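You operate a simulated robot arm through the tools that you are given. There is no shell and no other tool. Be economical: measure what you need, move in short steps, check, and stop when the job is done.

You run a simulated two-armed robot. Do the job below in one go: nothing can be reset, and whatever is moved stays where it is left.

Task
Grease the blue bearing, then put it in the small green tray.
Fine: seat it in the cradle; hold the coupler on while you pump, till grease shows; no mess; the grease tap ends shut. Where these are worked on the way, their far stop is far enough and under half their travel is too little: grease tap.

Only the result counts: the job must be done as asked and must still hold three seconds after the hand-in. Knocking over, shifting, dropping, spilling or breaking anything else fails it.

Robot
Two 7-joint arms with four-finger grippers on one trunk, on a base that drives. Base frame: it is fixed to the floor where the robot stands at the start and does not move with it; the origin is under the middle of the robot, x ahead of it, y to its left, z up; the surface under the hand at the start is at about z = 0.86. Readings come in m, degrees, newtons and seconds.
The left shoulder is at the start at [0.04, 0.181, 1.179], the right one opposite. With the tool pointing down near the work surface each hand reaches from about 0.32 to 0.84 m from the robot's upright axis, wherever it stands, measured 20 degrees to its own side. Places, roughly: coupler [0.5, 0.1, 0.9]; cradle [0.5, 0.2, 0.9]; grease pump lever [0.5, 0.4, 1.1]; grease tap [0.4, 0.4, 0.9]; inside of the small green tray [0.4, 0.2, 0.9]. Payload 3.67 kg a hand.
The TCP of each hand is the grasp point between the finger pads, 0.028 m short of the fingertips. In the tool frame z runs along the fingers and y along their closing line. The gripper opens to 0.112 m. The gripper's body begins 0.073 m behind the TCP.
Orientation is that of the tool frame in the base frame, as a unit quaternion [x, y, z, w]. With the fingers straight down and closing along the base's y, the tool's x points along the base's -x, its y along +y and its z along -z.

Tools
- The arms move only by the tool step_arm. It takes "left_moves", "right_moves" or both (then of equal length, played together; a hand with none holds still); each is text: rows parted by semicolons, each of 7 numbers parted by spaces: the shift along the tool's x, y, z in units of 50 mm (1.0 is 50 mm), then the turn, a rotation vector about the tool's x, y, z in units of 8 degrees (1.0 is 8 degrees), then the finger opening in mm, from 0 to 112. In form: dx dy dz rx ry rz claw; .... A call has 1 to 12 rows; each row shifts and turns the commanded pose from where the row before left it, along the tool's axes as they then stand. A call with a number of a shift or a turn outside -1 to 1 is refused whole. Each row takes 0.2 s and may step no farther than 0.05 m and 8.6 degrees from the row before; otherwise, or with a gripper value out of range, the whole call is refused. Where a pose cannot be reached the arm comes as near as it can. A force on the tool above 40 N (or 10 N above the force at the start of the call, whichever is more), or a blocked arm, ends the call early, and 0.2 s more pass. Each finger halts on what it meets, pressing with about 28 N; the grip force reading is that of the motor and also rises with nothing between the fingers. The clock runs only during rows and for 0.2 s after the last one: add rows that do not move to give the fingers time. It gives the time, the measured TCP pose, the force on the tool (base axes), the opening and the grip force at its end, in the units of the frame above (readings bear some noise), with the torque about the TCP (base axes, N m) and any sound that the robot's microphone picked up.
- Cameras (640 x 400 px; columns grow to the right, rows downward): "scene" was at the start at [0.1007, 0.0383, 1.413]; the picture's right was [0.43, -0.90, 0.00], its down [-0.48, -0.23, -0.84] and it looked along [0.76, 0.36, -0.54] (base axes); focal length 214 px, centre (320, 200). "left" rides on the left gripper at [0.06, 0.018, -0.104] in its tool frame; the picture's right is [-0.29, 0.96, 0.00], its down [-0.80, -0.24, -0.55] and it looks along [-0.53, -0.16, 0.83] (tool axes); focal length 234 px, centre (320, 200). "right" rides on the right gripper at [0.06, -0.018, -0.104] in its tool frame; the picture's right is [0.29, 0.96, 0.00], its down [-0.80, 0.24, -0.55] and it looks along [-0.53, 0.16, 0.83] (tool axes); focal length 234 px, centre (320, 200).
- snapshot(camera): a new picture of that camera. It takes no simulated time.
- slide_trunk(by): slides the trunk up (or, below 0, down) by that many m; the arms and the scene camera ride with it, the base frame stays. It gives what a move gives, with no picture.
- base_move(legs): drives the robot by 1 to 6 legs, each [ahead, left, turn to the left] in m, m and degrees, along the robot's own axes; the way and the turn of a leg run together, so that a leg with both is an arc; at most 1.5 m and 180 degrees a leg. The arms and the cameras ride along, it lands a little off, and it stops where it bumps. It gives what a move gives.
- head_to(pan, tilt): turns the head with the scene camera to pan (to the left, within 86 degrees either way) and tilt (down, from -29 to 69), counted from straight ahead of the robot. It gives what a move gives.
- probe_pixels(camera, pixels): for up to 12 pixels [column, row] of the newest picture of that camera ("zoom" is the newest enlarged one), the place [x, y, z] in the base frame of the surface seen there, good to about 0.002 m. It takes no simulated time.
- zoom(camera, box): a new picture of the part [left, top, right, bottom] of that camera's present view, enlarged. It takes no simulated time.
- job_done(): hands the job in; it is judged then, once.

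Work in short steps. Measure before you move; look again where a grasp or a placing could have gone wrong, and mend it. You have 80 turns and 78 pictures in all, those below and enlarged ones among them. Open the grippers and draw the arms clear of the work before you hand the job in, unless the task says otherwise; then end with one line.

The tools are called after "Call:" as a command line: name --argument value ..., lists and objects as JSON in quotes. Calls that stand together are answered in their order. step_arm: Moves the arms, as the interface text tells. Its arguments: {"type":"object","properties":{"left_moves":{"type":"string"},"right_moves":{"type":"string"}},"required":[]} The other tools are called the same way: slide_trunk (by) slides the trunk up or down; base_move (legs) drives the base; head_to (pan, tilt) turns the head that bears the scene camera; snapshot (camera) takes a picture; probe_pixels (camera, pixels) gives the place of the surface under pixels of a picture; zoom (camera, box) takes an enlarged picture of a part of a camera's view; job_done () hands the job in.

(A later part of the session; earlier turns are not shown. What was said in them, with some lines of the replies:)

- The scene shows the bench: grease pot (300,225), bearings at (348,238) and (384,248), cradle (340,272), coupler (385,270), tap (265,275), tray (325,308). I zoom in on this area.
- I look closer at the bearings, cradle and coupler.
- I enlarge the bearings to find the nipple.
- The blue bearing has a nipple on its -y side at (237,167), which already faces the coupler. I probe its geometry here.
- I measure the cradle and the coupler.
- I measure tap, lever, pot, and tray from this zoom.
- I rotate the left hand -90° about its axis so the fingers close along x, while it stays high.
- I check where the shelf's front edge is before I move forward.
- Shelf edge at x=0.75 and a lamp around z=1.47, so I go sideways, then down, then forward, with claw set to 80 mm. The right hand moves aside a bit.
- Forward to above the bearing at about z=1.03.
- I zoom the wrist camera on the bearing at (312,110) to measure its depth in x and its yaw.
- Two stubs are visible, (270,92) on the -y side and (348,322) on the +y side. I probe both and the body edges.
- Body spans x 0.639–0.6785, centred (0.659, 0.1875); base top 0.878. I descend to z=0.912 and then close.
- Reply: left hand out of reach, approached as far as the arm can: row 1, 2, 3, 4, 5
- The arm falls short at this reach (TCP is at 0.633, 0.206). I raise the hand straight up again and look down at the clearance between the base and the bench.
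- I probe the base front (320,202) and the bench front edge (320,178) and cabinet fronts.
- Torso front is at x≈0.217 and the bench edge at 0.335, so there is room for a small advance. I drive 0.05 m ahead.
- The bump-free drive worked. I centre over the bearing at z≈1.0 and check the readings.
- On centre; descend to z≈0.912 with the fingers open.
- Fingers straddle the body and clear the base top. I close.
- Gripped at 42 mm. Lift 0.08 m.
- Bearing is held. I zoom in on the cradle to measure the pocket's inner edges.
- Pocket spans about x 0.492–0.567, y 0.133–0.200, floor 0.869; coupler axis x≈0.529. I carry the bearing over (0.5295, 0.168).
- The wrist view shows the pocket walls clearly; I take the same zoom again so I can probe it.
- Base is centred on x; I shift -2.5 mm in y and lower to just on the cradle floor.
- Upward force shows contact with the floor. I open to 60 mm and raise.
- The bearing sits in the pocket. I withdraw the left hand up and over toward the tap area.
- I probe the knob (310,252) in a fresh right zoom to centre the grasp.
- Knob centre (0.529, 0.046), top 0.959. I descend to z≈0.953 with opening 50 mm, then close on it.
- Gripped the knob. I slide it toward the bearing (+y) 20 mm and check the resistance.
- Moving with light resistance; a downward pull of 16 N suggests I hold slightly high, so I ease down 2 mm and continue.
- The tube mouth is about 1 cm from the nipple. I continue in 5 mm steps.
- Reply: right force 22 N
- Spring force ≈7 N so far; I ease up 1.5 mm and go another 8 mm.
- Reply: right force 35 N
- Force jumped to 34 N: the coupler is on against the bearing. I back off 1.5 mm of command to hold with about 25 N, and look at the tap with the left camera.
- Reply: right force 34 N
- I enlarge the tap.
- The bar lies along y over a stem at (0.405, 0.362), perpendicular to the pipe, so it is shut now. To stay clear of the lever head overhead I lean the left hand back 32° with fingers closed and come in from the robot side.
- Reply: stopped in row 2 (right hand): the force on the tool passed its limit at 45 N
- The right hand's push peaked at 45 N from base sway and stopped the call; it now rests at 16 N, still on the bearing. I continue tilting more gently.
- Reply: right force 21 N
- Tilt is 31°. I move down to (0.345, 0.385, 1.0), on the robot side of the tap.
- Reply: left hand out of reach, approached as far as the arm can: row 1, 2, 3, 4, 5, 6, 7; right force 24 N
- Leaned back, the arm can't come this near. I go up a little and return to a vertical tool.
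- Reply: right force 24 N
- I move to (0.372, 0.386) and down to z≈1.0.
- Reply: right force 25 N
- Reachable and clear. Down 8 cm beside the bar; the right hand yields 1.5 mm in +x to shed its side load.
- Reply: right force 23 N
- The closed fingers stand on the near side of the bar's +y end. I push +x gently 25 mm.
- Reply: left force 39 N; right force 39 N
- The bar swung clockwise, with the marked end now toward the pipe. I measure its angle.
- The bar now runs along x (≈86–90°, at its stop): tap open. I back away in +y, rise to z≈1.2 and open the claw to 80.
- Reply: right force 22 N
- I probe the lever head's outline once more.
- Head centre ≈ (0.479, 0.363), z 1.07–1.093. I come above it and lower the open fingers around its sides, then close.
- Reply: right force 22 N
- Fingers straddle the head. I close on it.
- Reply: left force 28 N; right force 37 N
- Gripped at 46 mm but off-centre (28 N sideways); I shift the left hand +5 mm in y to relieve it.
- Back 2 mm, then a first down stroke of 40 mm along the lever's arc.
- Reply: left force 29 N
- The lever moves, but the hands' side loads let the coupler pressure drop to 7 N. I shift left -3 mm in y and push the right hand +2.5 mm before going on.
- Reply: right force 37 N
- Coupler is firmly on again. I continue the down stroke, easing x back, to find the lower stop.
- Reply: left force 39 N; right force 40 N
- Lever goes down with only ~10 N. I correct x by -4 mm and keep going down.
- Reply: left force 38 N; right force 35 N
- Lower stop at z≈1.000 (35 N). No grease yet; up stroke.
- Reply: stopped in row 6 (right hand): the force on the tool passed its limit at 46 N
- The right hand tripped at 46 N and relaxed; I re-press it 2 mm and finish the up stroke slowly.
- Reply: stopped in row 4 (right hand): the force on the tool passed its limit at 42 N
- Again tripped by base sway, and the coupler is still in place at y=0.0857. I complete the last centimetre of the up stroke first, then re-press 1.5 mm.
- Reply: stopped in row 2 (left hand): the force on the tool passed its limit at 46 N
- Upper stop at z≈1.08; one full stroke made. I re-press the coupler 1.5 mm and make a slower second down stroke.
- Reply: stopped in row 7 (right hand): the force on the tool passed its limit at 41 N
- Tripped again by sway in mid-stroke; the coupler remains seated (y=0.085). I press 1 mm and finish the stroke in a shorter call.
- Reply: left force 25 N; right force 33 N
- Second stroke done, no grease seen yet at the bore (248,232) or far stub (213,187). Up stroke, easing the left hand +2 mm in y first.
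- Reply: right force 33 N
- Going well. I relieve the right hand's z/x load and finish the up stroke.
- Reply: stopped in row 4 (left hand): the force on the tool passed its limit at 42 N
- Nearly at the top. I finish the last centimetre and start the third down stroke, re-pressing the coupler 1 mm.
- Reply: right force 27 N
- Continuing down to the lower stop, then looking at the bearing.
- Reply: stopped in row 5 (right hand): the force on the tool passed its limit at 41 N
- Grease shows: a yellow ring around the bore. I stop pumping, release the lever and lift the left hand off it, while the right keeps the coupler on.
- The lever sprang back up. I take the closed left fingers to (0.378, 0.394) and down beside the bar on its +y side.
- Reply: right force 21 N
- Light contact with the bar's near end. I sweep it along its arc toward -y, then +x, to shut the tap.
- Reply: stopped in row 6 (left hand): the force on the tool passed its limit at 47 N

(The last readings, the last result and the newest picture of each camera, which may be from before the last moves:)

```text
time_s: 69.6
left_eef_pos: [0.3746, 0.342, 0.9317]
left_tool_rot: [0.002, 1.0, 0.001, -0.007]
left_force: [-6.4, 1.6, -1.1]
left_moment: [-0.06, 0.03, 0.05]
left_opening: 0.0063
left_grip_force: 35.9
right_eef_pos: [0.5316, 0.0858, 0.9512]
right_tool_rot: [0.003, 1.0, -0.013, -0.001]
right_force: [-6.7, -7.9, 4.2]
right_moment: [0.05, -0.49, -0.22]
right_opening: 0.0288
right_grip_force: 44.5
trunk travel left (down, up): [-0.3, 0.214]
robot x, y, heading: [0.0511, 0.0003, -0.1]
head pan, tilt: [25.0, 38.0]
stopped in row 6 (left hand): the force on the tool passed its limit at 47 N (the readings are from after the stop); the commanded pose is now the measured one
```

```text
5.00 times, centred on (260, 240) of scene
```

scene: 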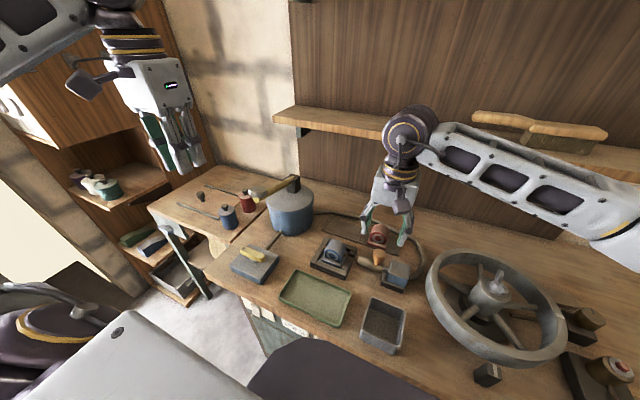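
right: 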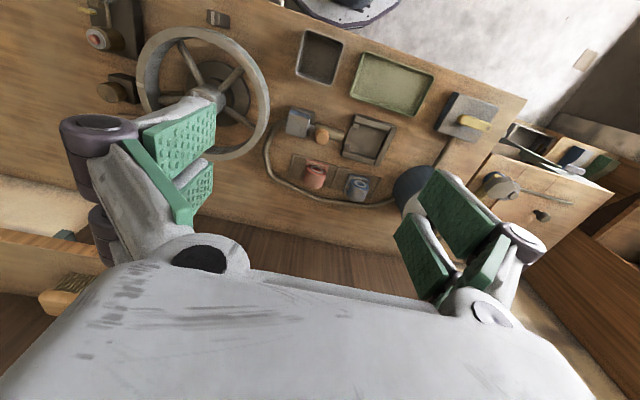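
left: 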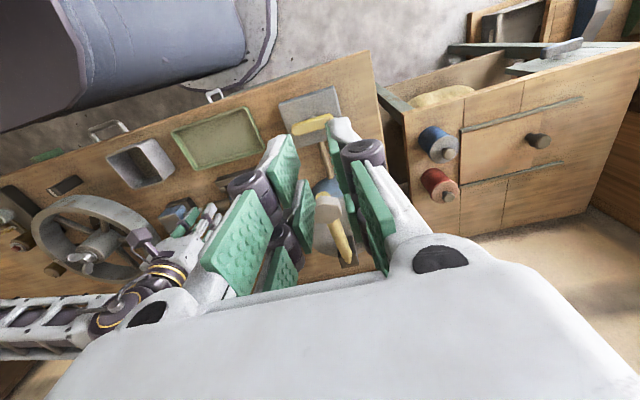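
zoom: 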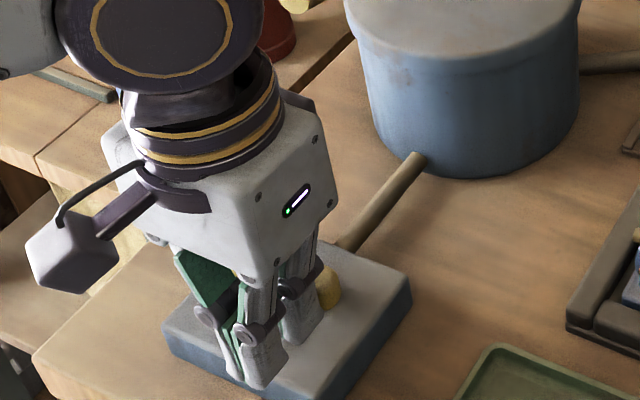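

Stopped at 47 N, the bar mostly turned. I back off in -x and rise slightly to see the bar.

Call:
step_arm --left_moves "0.2 0 0 0 0 0 0;0.2 0 -0.5 0 0 0 0;0 0 -0.8 0 0 0 0;0 0 -0.5 0 0 0 0;0 0 0 0 0 0 0"

Call:
zoom --camera "scene" --box '[210, 190, 310, 280]'

```text
time_s: 70.8
left_eef_pos: [0.3715, 0.3475, 1.0246]
left_tool_rot: [0.002, 1.0, 0.001, -0.006]
left_force: [-0.2, 0.1, 0.6]
left_moment: [-0.01, -0.01, -0.01]
left_opening: 0.0
left_grip_force: 36.2
left hand out of reach, approached as far as the arm can: row 1, 2
right_eef_pos: [0.531, 0.0866, 0.9509]
right_tool_rot: [0.003, 1.0, -0.012, 0.0]
right_force: [-11.1, -12.1, 11.0]
right_moment: [0.39, 0.63, 0.04]
right_opening: 0.029
right_grip_force: 44.7
trunk travel left (down, up): [-0.3, 0.214]
robot x, y, heading: [0.0442, -0.0016, -0.3]
head pan, tilt: [25.0, 38.0]
```

```text
4.44 times, centred on (260, 235) of scene
```

zoom: 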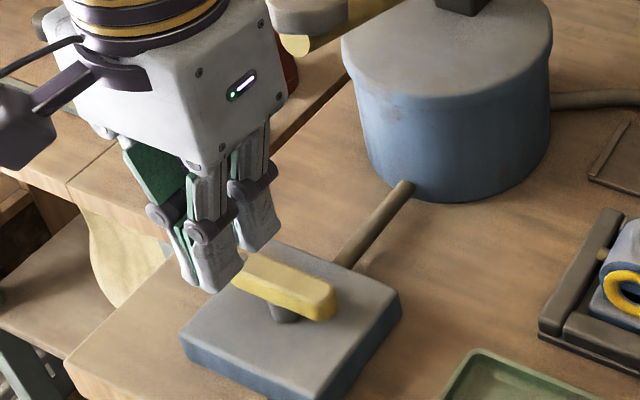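

The bar looks back across the pipe. I probe its visible edge to measure the angle.

Call:
probe_pixels --camera "zoom" --pixels '[[325, 283], [245, 258], [270, 262], [300, 272], [240, 285], [310, 300], [260, 275], [325, 310]]'

```text
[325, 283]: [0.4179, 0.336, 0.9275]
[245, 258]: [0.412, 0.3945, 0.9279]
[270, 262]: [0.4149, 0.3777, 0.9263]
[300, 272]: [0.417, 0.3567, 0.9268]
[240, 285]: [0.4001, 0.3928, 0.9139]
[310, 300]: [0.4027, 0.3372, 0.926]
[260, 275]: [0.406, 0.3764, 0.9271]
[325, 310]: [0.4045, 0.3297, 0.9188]
```

The bar lies across the pipe again, pushed to its stop: shut. The left hand rises clear while the right slides the coupler back to its start (y≈0.046).

Call:
step_arm --left_moves "0 0 -0.7 0 0 0 0;0 0 -0.8 0 0 0 0;0 0 -0.8 0 0 0 0;0 0 -0.8 0 0 0 0;0 0 -0.8 0 0 0 0;0 0 0 0 0 0 0;0 0 0 0 0 0 0;0 0 0 0 0 0 0" --right_moves "0 0 0 0 0 0 20;0 -0.1 0 0 0 0 20;0 -0.12 0 0 0 0 20;0 -0.12 0 0 0 0 20;0 -0.12 0 0 0 0 20;0 -0.12 0 0 0 0 20;0 -0.12 0 0 0 0 20;0 0 0 0 0 0 20"

Call:
zoom --camera "scene" --box '[210, 190, 400, 300]'

```text
time_s: 72.6
left_eef_pos: [0.3724, 0.3463, 1.218]
left_tool_rot: [0.002, 1.0, 0.001, -0.006]
left_force: [-0.6, 0.5, -1.0]
left_moment: [-0.01, 0.0, -0.01]
left_opening: 0.0001
left_grip_force: 35.5
right_eef_pos: [0.5295, 0.0521, 0.9503]
right_tool_rot: [0.004, 1.0, -0.013, -0.001]
right_force: [-4.6, -3.6, -3.3]
right_moment: [0.73, -1.27, -0.02]
right_opening: 0.029
right_grip_force: 44.9
trunk travel left (down, up): [-0.3, 0.214]
robot x, y, heading: [0.0511, -0.0007, -0.2]
head pan, tilt: [25.0, 38.0]
```

```text
3.37 times, centred on (305, 245) of scene
```

zoom: 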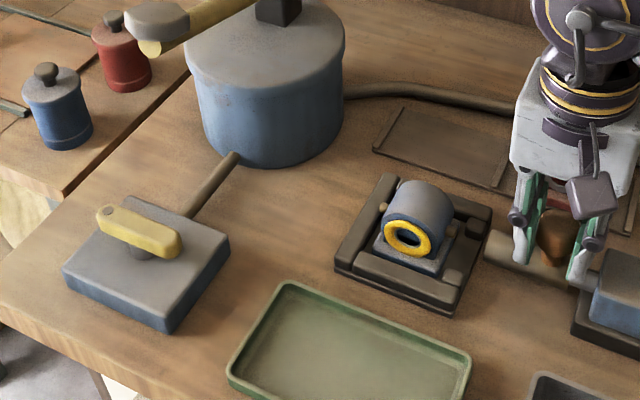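

Tap matches its start position and the coupler is off. I return the last 5 mm, open the right hand and lift it away, while the left rotates -90° for the bearing grasp.

Call:
step_arm --left_moves "0 0 0 0 0 -0.9375 0;0 0 0 0 0 -0.9375 0;0 0 0 0 0 -0.9375 60;0 0 0 0 0 -0.9375 60;0 0 0 0 0 -0.9375 60;0 0 0 0 0 -0.9375 60;0 0 0 0 0 -0.9375 60;0 0 0 0 0 -0.9375 60;0 0 0 0 0 -0.9375 60;0 0 0 0 0 -0.9375 60;0 0 0 0 0 -0.9375 60;0 0 0 0 0 -0.9375 60" --right_moves "0 -0.06 0 0 0 0 20;0 -0.04 0 0 0 0 20;0 0 0 0 0 0 36;0 0 0 0 0 0 48;0 0 0 0 0 0 48;0 0 -0.3 0 0 0 48;0 0 -0.6 0 0 0 48;0 0 -0.8 0 0 0 48;0 0 -0.9 0 0 0 48;0 -0.5 -0.7 0 0 0 48;0 -0.8 -0.5 0 0 0 48;0 -0.8 -0.5 0 0 0 48"

Call:
zoom --camera "scene" --box '[300, 200, 420, 290]'

```text
time_s: 75.2
left_eef_pos: [0.3734, 0.3431, 1.2169]
left_tool_rot: [-0.707, 0.707, 0.005, -0.005]
left_force: [-0.4, -0.6, -0.7]
left_moment: [0.03, -0.04, 0.01]
left_opening: 0.0601
left_grip_force: 0.0
right_eef_pos: [0.5303, -0.0569, 1.1696]
right_tool_rot: [0.002, 1.0, -0.013, 0.0]
right_force: [-0.8, -1.0, 0.5]
right_moment: [0.03, 0.0, -0.02]
right_opening: 0.0478
right_grip_force: 0.0
trunk travel left (down, up): [-0.3, 0.214]
robot x, y, heading: [0.0474, -0.0021, -0.4]
head pan, tilt: [25.0, 38.0]
```

```text
4.44 times, centred on (360, 245) of scene
```

zoom: 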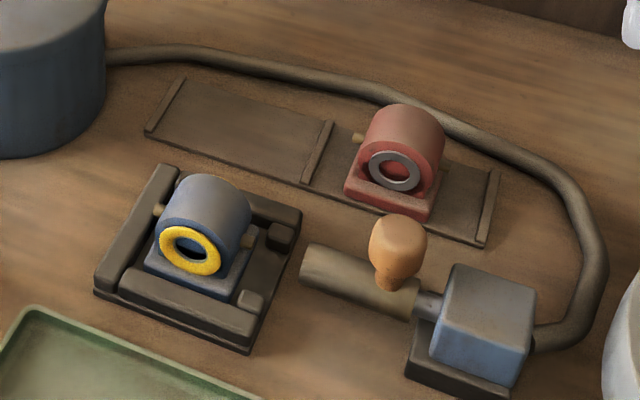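

All clear, with no stray grease. To keep the fingers out of the grease ring I want to grip the body above it, so I measure the ring's top and the body's top.

Call:
probe_pixels --camera "zoom" --pixels '[[183, 229], [190, 274], [162, 240], [219, 262], [195, 215], [205, 183], [210, 205], [178, 200], [250, 235], [160, 210], [240, 270], [150, 262]]'

```text
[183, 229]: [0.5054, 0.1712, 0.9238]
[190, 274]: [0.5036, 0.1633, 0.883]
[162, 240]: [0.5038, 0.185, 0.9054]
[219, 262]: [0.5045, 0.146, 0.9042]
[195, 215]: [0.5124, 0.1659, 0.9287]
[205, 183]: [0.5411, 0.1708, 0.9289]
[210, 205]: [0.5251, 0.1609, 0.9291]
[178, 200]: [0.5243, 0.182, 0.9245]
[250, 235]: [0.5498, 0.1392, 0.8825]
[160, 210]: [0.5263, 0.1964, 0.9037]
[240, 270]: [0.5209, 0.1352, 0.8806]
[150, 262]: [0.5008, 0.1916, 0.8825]
```

The grease ring stands 7 mm proud of the face, so I'll grip instead along y on the body's rear half, clear of both stubs and ring. I turn the left hand back +90° and reverse the base 5 cm for comfortable reach to the tray.

Call:
step_arm --left_moves "0 0 0 0 0 0.9375 60;0 0 0 0 0 0.9375 60;0 0 0 0 0 0.9375 60;0 0 0 0 0 0.9375 60;0 0 0 0 0 0.9375 60;0 0 0 0 0 0.9375 60;0 0 0 0 0 0.9375 60;0 0 0 0 0 0.9375 66;0 0 0 0 0 0.9375 66;0 0 0 0 0 0.9375 66;0 0 0 0 0 0.9375 66;0 0 0 0 0 0.9375 66"

Call:
base_move --legs '[[-0.05, 0, 0]]'

```text
time_s: 77.8
left_eef_pos: [0.3748, 0.3449, 1.2162]
left_tool_rot: [0.003, 1.0, 0.0, -0.006]
left_force: [-0.9, 0.0, -0.1]
left_moment: [-0.02, -0.01, 0.03]
left_opening: 0.0659
left_grip_force: 0.1
right_eef_pos: [0.5308, -0.0561, 1.1698]
right_tool_rot: [0.003, 1.0, -0.012, -0.002]
right_force: [-0.3, 0.3, -1.1]
right_moment: [0.03, 0.02, 0.04]
right_opening: 0.0481
right_grip_force: 0.1
trunk travel left (down, up): [-0.3, 0.214]
robot x, y, heading: [0.0465, 0.0006, -0.0]
head pan, tilt: [25.0, 38.0]
```

```text
time_s: 78.7
left_eef_pos: [0.3269, 0.3449, 1.2137]
left_tool_rot: [0.002, 1.0, 0.0, -0.008]
left_force: [0.0, 0.2, 1.1]
left_moment: [0.01, 0.03, 0.0]
left_opening: 0.0658
left_grip_force: 0.0
right_eef_pos: [0.4837, -0.0548, 1.169]
right_tool_rot: [0.004, 1.0, -0.012, -0.003]
right_force: [0.5, 0.4, 0.1]
right_moment: [0.01, 0.01, 0.0]
right_opening: 0.0479
right_grip_force: 0.0
trunk travel left (down, up): [-0.3, 0.214]
robot x, y, heading: [-0.0016, -0.0005, -0.3]
head pan, tilt: [25.0, 38.0]
```

Now over the bearing's rear half at (0.546, 0.166), z≈1.03.

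Call:
step_arm --left_moves "-0.73 -0.597 0 0 0 0 66;-0.73 -0.597 0 0 0 0 66;-0.73 -0.597 0 0 0 0 66;-0.73 -0.597 0 0 0 0 66;-0.73 -0.597 0 0 0 0 66;-0.73 -0.597 0 0 0 0 66;0 0 0.9 0 0 0 66;0 0 0.9 0 0 0 66;0 0 0.9 0 0 0 66;0 0 0.9 0 0 0 66;0 0 0 0 0 0 66"

Call:
zoom --camera "left" --box '[220, 60, 440, 220]'

```text
time_s: 81.1
left_eef_pos: [0.5416, 0.1646, 1.0318]
left_tool_rot: [0.001, 1.0, 0.0, -0.007]
left_force: [1.4, -0.1, -0.3]
left_moment: [0.01, 0.0, -0.05]
left_opening: 0.0656
left_grip_force: 0.0
right_eef_pos: [0.4813, -0.0559, 1.1698]
right_tool_rot: [0.004, 1.0, -0.013, -0.001]
right_force: [-0.4, 0.5, -0.4]
right_moment: [-0.01, -0.03, -0.02]
right_opening: 0.0484
right_grip_force: 0.0
trunk travel left (down, up): [-0.3, 0.214]
robot x, y, heading: [0.0008, 0.0003, -0.5]
head pan, tilt: [25.0, 38.0]
```

```text
2.50 times, centred on (330, 140) of left
```

zoom: 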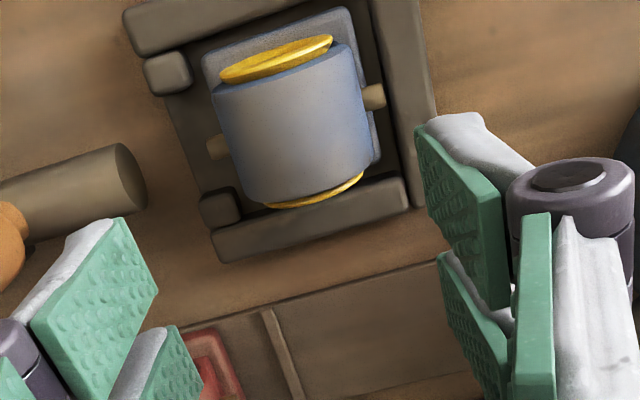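

Grease rings show on both faces, so the y-grip is right. I probe body edges and stubs.

Call:
probe_pixels --camera "zoom" --pixels '[[216, 100], [350, 50], [255, 195], [365, 165], [215, 148], [375, 98], [365, 95], [300, 125], [375, 150], [240, 200], [367, 108], [225, 160]]'

```text
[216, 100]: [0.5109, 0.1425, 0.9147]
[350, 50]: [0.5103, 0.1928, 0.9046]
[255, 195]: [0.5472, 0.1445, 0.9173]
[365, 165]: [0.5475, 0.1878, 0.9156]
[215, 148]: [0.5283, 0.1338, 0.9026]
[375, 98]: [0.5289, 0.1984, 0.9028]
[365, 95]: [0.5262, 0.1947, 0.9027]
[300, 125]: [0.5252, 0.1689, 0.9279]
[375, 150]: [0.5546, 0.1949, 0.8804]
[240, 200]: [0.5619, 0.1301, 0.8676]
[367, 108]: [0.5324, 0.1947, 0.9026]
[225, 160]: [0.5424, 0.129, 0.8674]
```

Body x 0.510–0.549, stubs at x 0.526–0.5325; I aim for x=0.5455, y=0.1667. Down to z≈0.95, then check.

Call:
step_arm --left_moves "-0.08 0.03 0.6 0 0 0 66;0 0 0.6 0 0 0 66;0 0 0.4 0 0 0 66;0 0 0 0 0 0 66;0 0 0 0 0 0 66"

Call:
zoom --camera "left" --box '[220, 60, 440, 220]'

Call:
zoom --camera "scene" --box '[300, 180, 400, 270]'

```text
time_s: 82.3
left_eef_pos: [0.5439, 0.1658, 0.9493]
left_tool_rot: [0.001, 1.0, 0.0, -0.007]
left_force: [0.5, 0.3, -0.4]
left_moment: [0.01, 0.03, -0.03]
left_opening: 0.066
left_grip_force: 0.1
right_eef_pos: [0.4829, -0.0557, 1.1693]
right_tool_rot: [0.004, 1.0, -0.012, -0.001]
right_force: [1.1, 0.5, -0.7]
right_moment: [0.01, 0.02, -0.04]
right_opening: 0.0485
right_grip_force: 0.0
trunk travel left (down, up): [-0.3, 0.214]
robot x, y, heading: [-0.0013, 0.0004, -0.4]
head pan, tilt: [25.0, 38.0]
```

```text
2.50 times, centred on (330, 140) of left
```

zoom: 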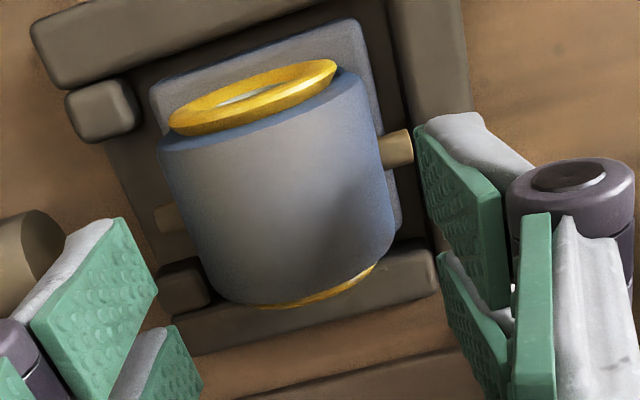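

```text
4.44 times, centred on (350, 225) of scene
```

zoom: 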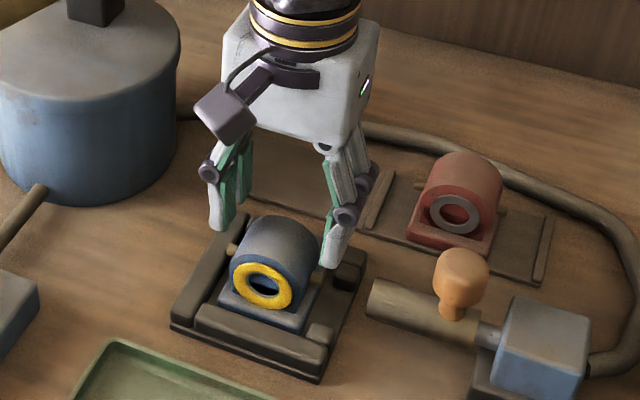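

Alignment good; +1.5 mm in x and down to z≈0.9155.

Call:
step_arm --left_moves "-0.03 0.01 0.2 0 0 0 66;0 0 0.25 0 0 0 66;0 0 0.22 0 0 0 66;0 0 0 0 0 0 66"

Call:
zoom --camera "left" --box '[220, 60, 440, 220]'

```text
time_s: 83.3
left_eef_pos: [0.5439, 0.1683, 0.9184]
left_tool_rot: [0.002, 1.0, 0.0, -0.007]
left_force: [-0.3, 1.1, -1.6]
left_moment: [0.0, -0.04, 0.02]
left_opening: 0.066
left_grip_force: 0.3
right_eef_pos: [0.4833, -0.0553, 1.1692]
right_tool_rot: [0.003, 1.0, -0.012, -0.001]
right_force: [0.5, 0.1, 0.0]
right_moment: [0.03, -0.01, 0.0]
right_opening: 0.0482
right_grip_force: 0.1
trunk travel left (down, up): [-0.3, 0.214]
robot x, y, heading: [-0.0031, -0.0016, -0.3]
head pan, tilt: [25.0, 38.0]
```

```text
2.50 times, centred on (330, 140) of left
5 turns are left
```

zoom: 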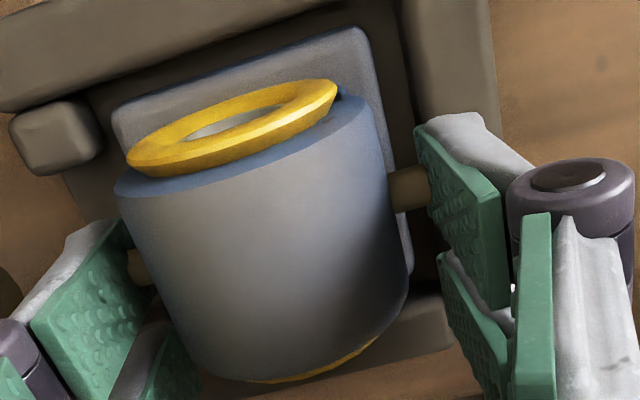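

Five turns left, so I combine: shift +2 mm x, close, lift 7 cm and carry over the tray centre, then look.

Call:
step_arm --left_moves "-0.04 -0.02 0.03 0 0 0 66;0 0 0 0 0 0 50;0 0 0 0 0 0 30;0 0 0 0 0 0 30;0 0 -0.2 0 0 0 30;0 0 -0.5 0 0 0 30;0 0 -0.7 0 0 0 30;0.6 0 0 0 0 0 30;0.7 0 0 0 0 0 30;0.7 0 0 0 0 0 30;0.65 0 0 0 0 0 30;0 0 0 0 0 0 30"

Call:
zoom --camera "scene" --box '[270, 180, 400, 320]'

Call:
probe_pixels --camera "zoom" --pixels '[[250, 230], [300, 280], [250, 300], [300, 250], [280, 260], [330, 240]]'

Call:
snapshot --camera "left"

```text
time_s: 85.9
left_eef_pos: [0.4165, 0.1681, 0.9891]
left_tool_rot: [0.002, 1.0, 0.0, -0.007]
left_force: [-0.5, 0.1, -4.7]
left_moment: [0.0, -0.07, -0.03]
left_opening: 0.0526
left_grip_force: 28.1
right_eef_pos: [0.4827, -0.0566, 1.1693]
right_tool_rot: [0.003, 1.0, -0.012, -0.001]
right_force: [-0.3, -0.9, -0.6]
right_moment: [0.01, -0.02, 0.0]
right_opening: 0.0483
right_grip_force: 0.1
trunk travel left (down, up): [-0.3, 0.214]
robot x, y, heading: [-0.0006, -0.0012, -0.2]
head pan, tilt: [25.0, 38.0]
```

```text
2.86 times, centred on (335, 250) of scene
```

zoom: 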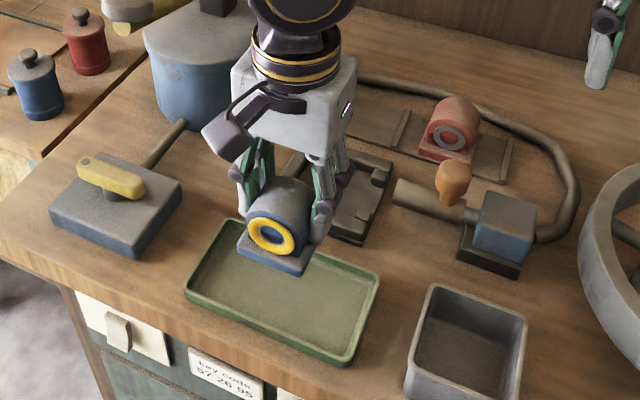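

```text
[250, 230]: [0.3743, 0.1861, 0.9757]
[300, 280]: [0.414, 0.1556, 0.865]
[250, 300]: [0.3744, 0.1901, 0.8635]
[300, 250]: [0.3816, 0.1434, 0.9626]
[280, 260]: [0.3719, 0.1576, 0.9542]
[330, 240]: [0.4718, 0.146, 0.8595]
```

```text
19 pictures are left
4 turns are left
```

left: 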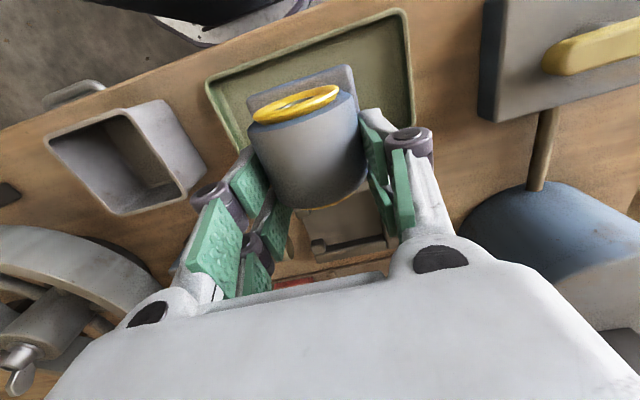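

Bearing held upright over the tray (base x≈0.370–0.430, tray inside ≈0.356–0.437). I shift -2 mm and lower it to the tray floor.

Call:
step_arm --left_moves "0.04 0 0.4 0 0 0 30;0 0 0.5 0 0 0 30;0 0 0.35 0 0 0 30;0 0 0.18 0 0 0 30;0 0 0.07 0 0 0 30;0 0 0.03 0 0 0 30;0 0 0 0 0 0 30"

Call:
zoom --camera "scene" --box '[270, 200, 390, 320]'

```text
time_s: 87.5
left_eef_pos: [0.4132, 0.1663, 0.9135]
left_tool_rot: [0.002, 1.0, 0.001, -0.008]
left_force: [0.1, -0.4, -3.6]
left_moment: [0.03, -0.03, 0.0]
left_opening: 0.0526
left_grip_force: 27.7
right_eef_pos: [0.4834, -0.0562, 1.1689]
right_tool_rot: [0.003, 1.0, -0.013, -0.001]
right_force: [-0.1, -0.6, -0.4]
right_moment: [-0.01, -0.02, 0.01]
right_opening: 0.0481
right_grip_force: 0.1
trunk travel left (down, up): [-0.3, 0.214]
robot x, y, heading: [-0.0026, -0.0056, -0.0]
head pan, tilt: [25.0, 38.0]
```

```text
3.33 times, centred on (330, 260) of scene
3 turns are left
```

zoom: 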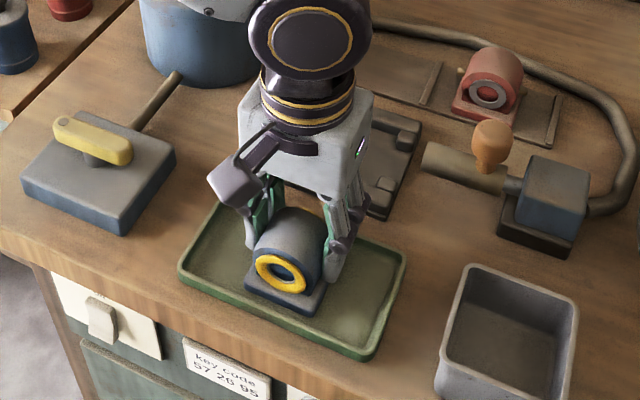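

Still hanging by a millimetre or two. I lower 2.5 mm more, open to 72 mm and rise clear.

Call:
step_arm --left_moves "0 0 0.025 0 0 0 30;0 0 0.025 0 0 0 30;0 0 0 0 0 0 30;0 0 0 0 0 0 58;0 0 0 0 0 0 72;0 0 0 0 0 0 72;0 0 -0.3 0 0 0 72;0 0 -0.7 0 0 0 72;0 0 -0.9 0 0 0 72;0 0 -0.9 0 0 0 72;0 0 -0.9 0 0 0 72;0 0 -0.9 0 0 0 72"

Call:
zoom --camera "scene" --box '[210, 180, 410, 330]'

```text
time_s: 90.1
left_eef_pos: [0.4119, 0.1678, 1.1402]
left_tool_rot: [0.003, 1.0, 0.0, -0.008]
left_force: [-0.3, 0.6, 0.0]
left_moment: [0.01, -0.02, 0.03]
left_opening: 0.072
left_grip_force: 0.1
right_eef_pos: [0.4824, -0.0563, 1.1696]
right_tool_rot: [0.003, 1.0, -0.013, 0.0]
right_force: [0.3, 1.3, -0.6]
right_moment: [0.01, -0.02, -0.03]
right_opening: 0.0482
right_grip_force: 0.1
trunk travel left (down, up): [-0.3, 0.214]
robot x, y, heading: [-0.0038, 0.001, -0.4]
head pan, tilt: [25.0, 38.0]
```

```text
2.67 times, centred on (310, 255) of scene
2 turns are left
```

zoom: 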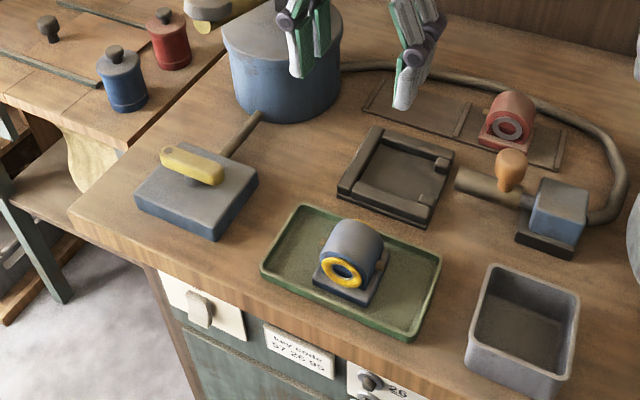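

The greased bearing stands in the green tray, the tap bar lies across its pipe (shut), the coupler is home, and both hands are open and clear. I hand the job in.

Call:
job_done

```text
The job is handed in.
```

The blue bearing is greased and standing in the small green tray. The grease tap is shut, the coupler is back at its start position, and I saw no stray grease in the pictures.
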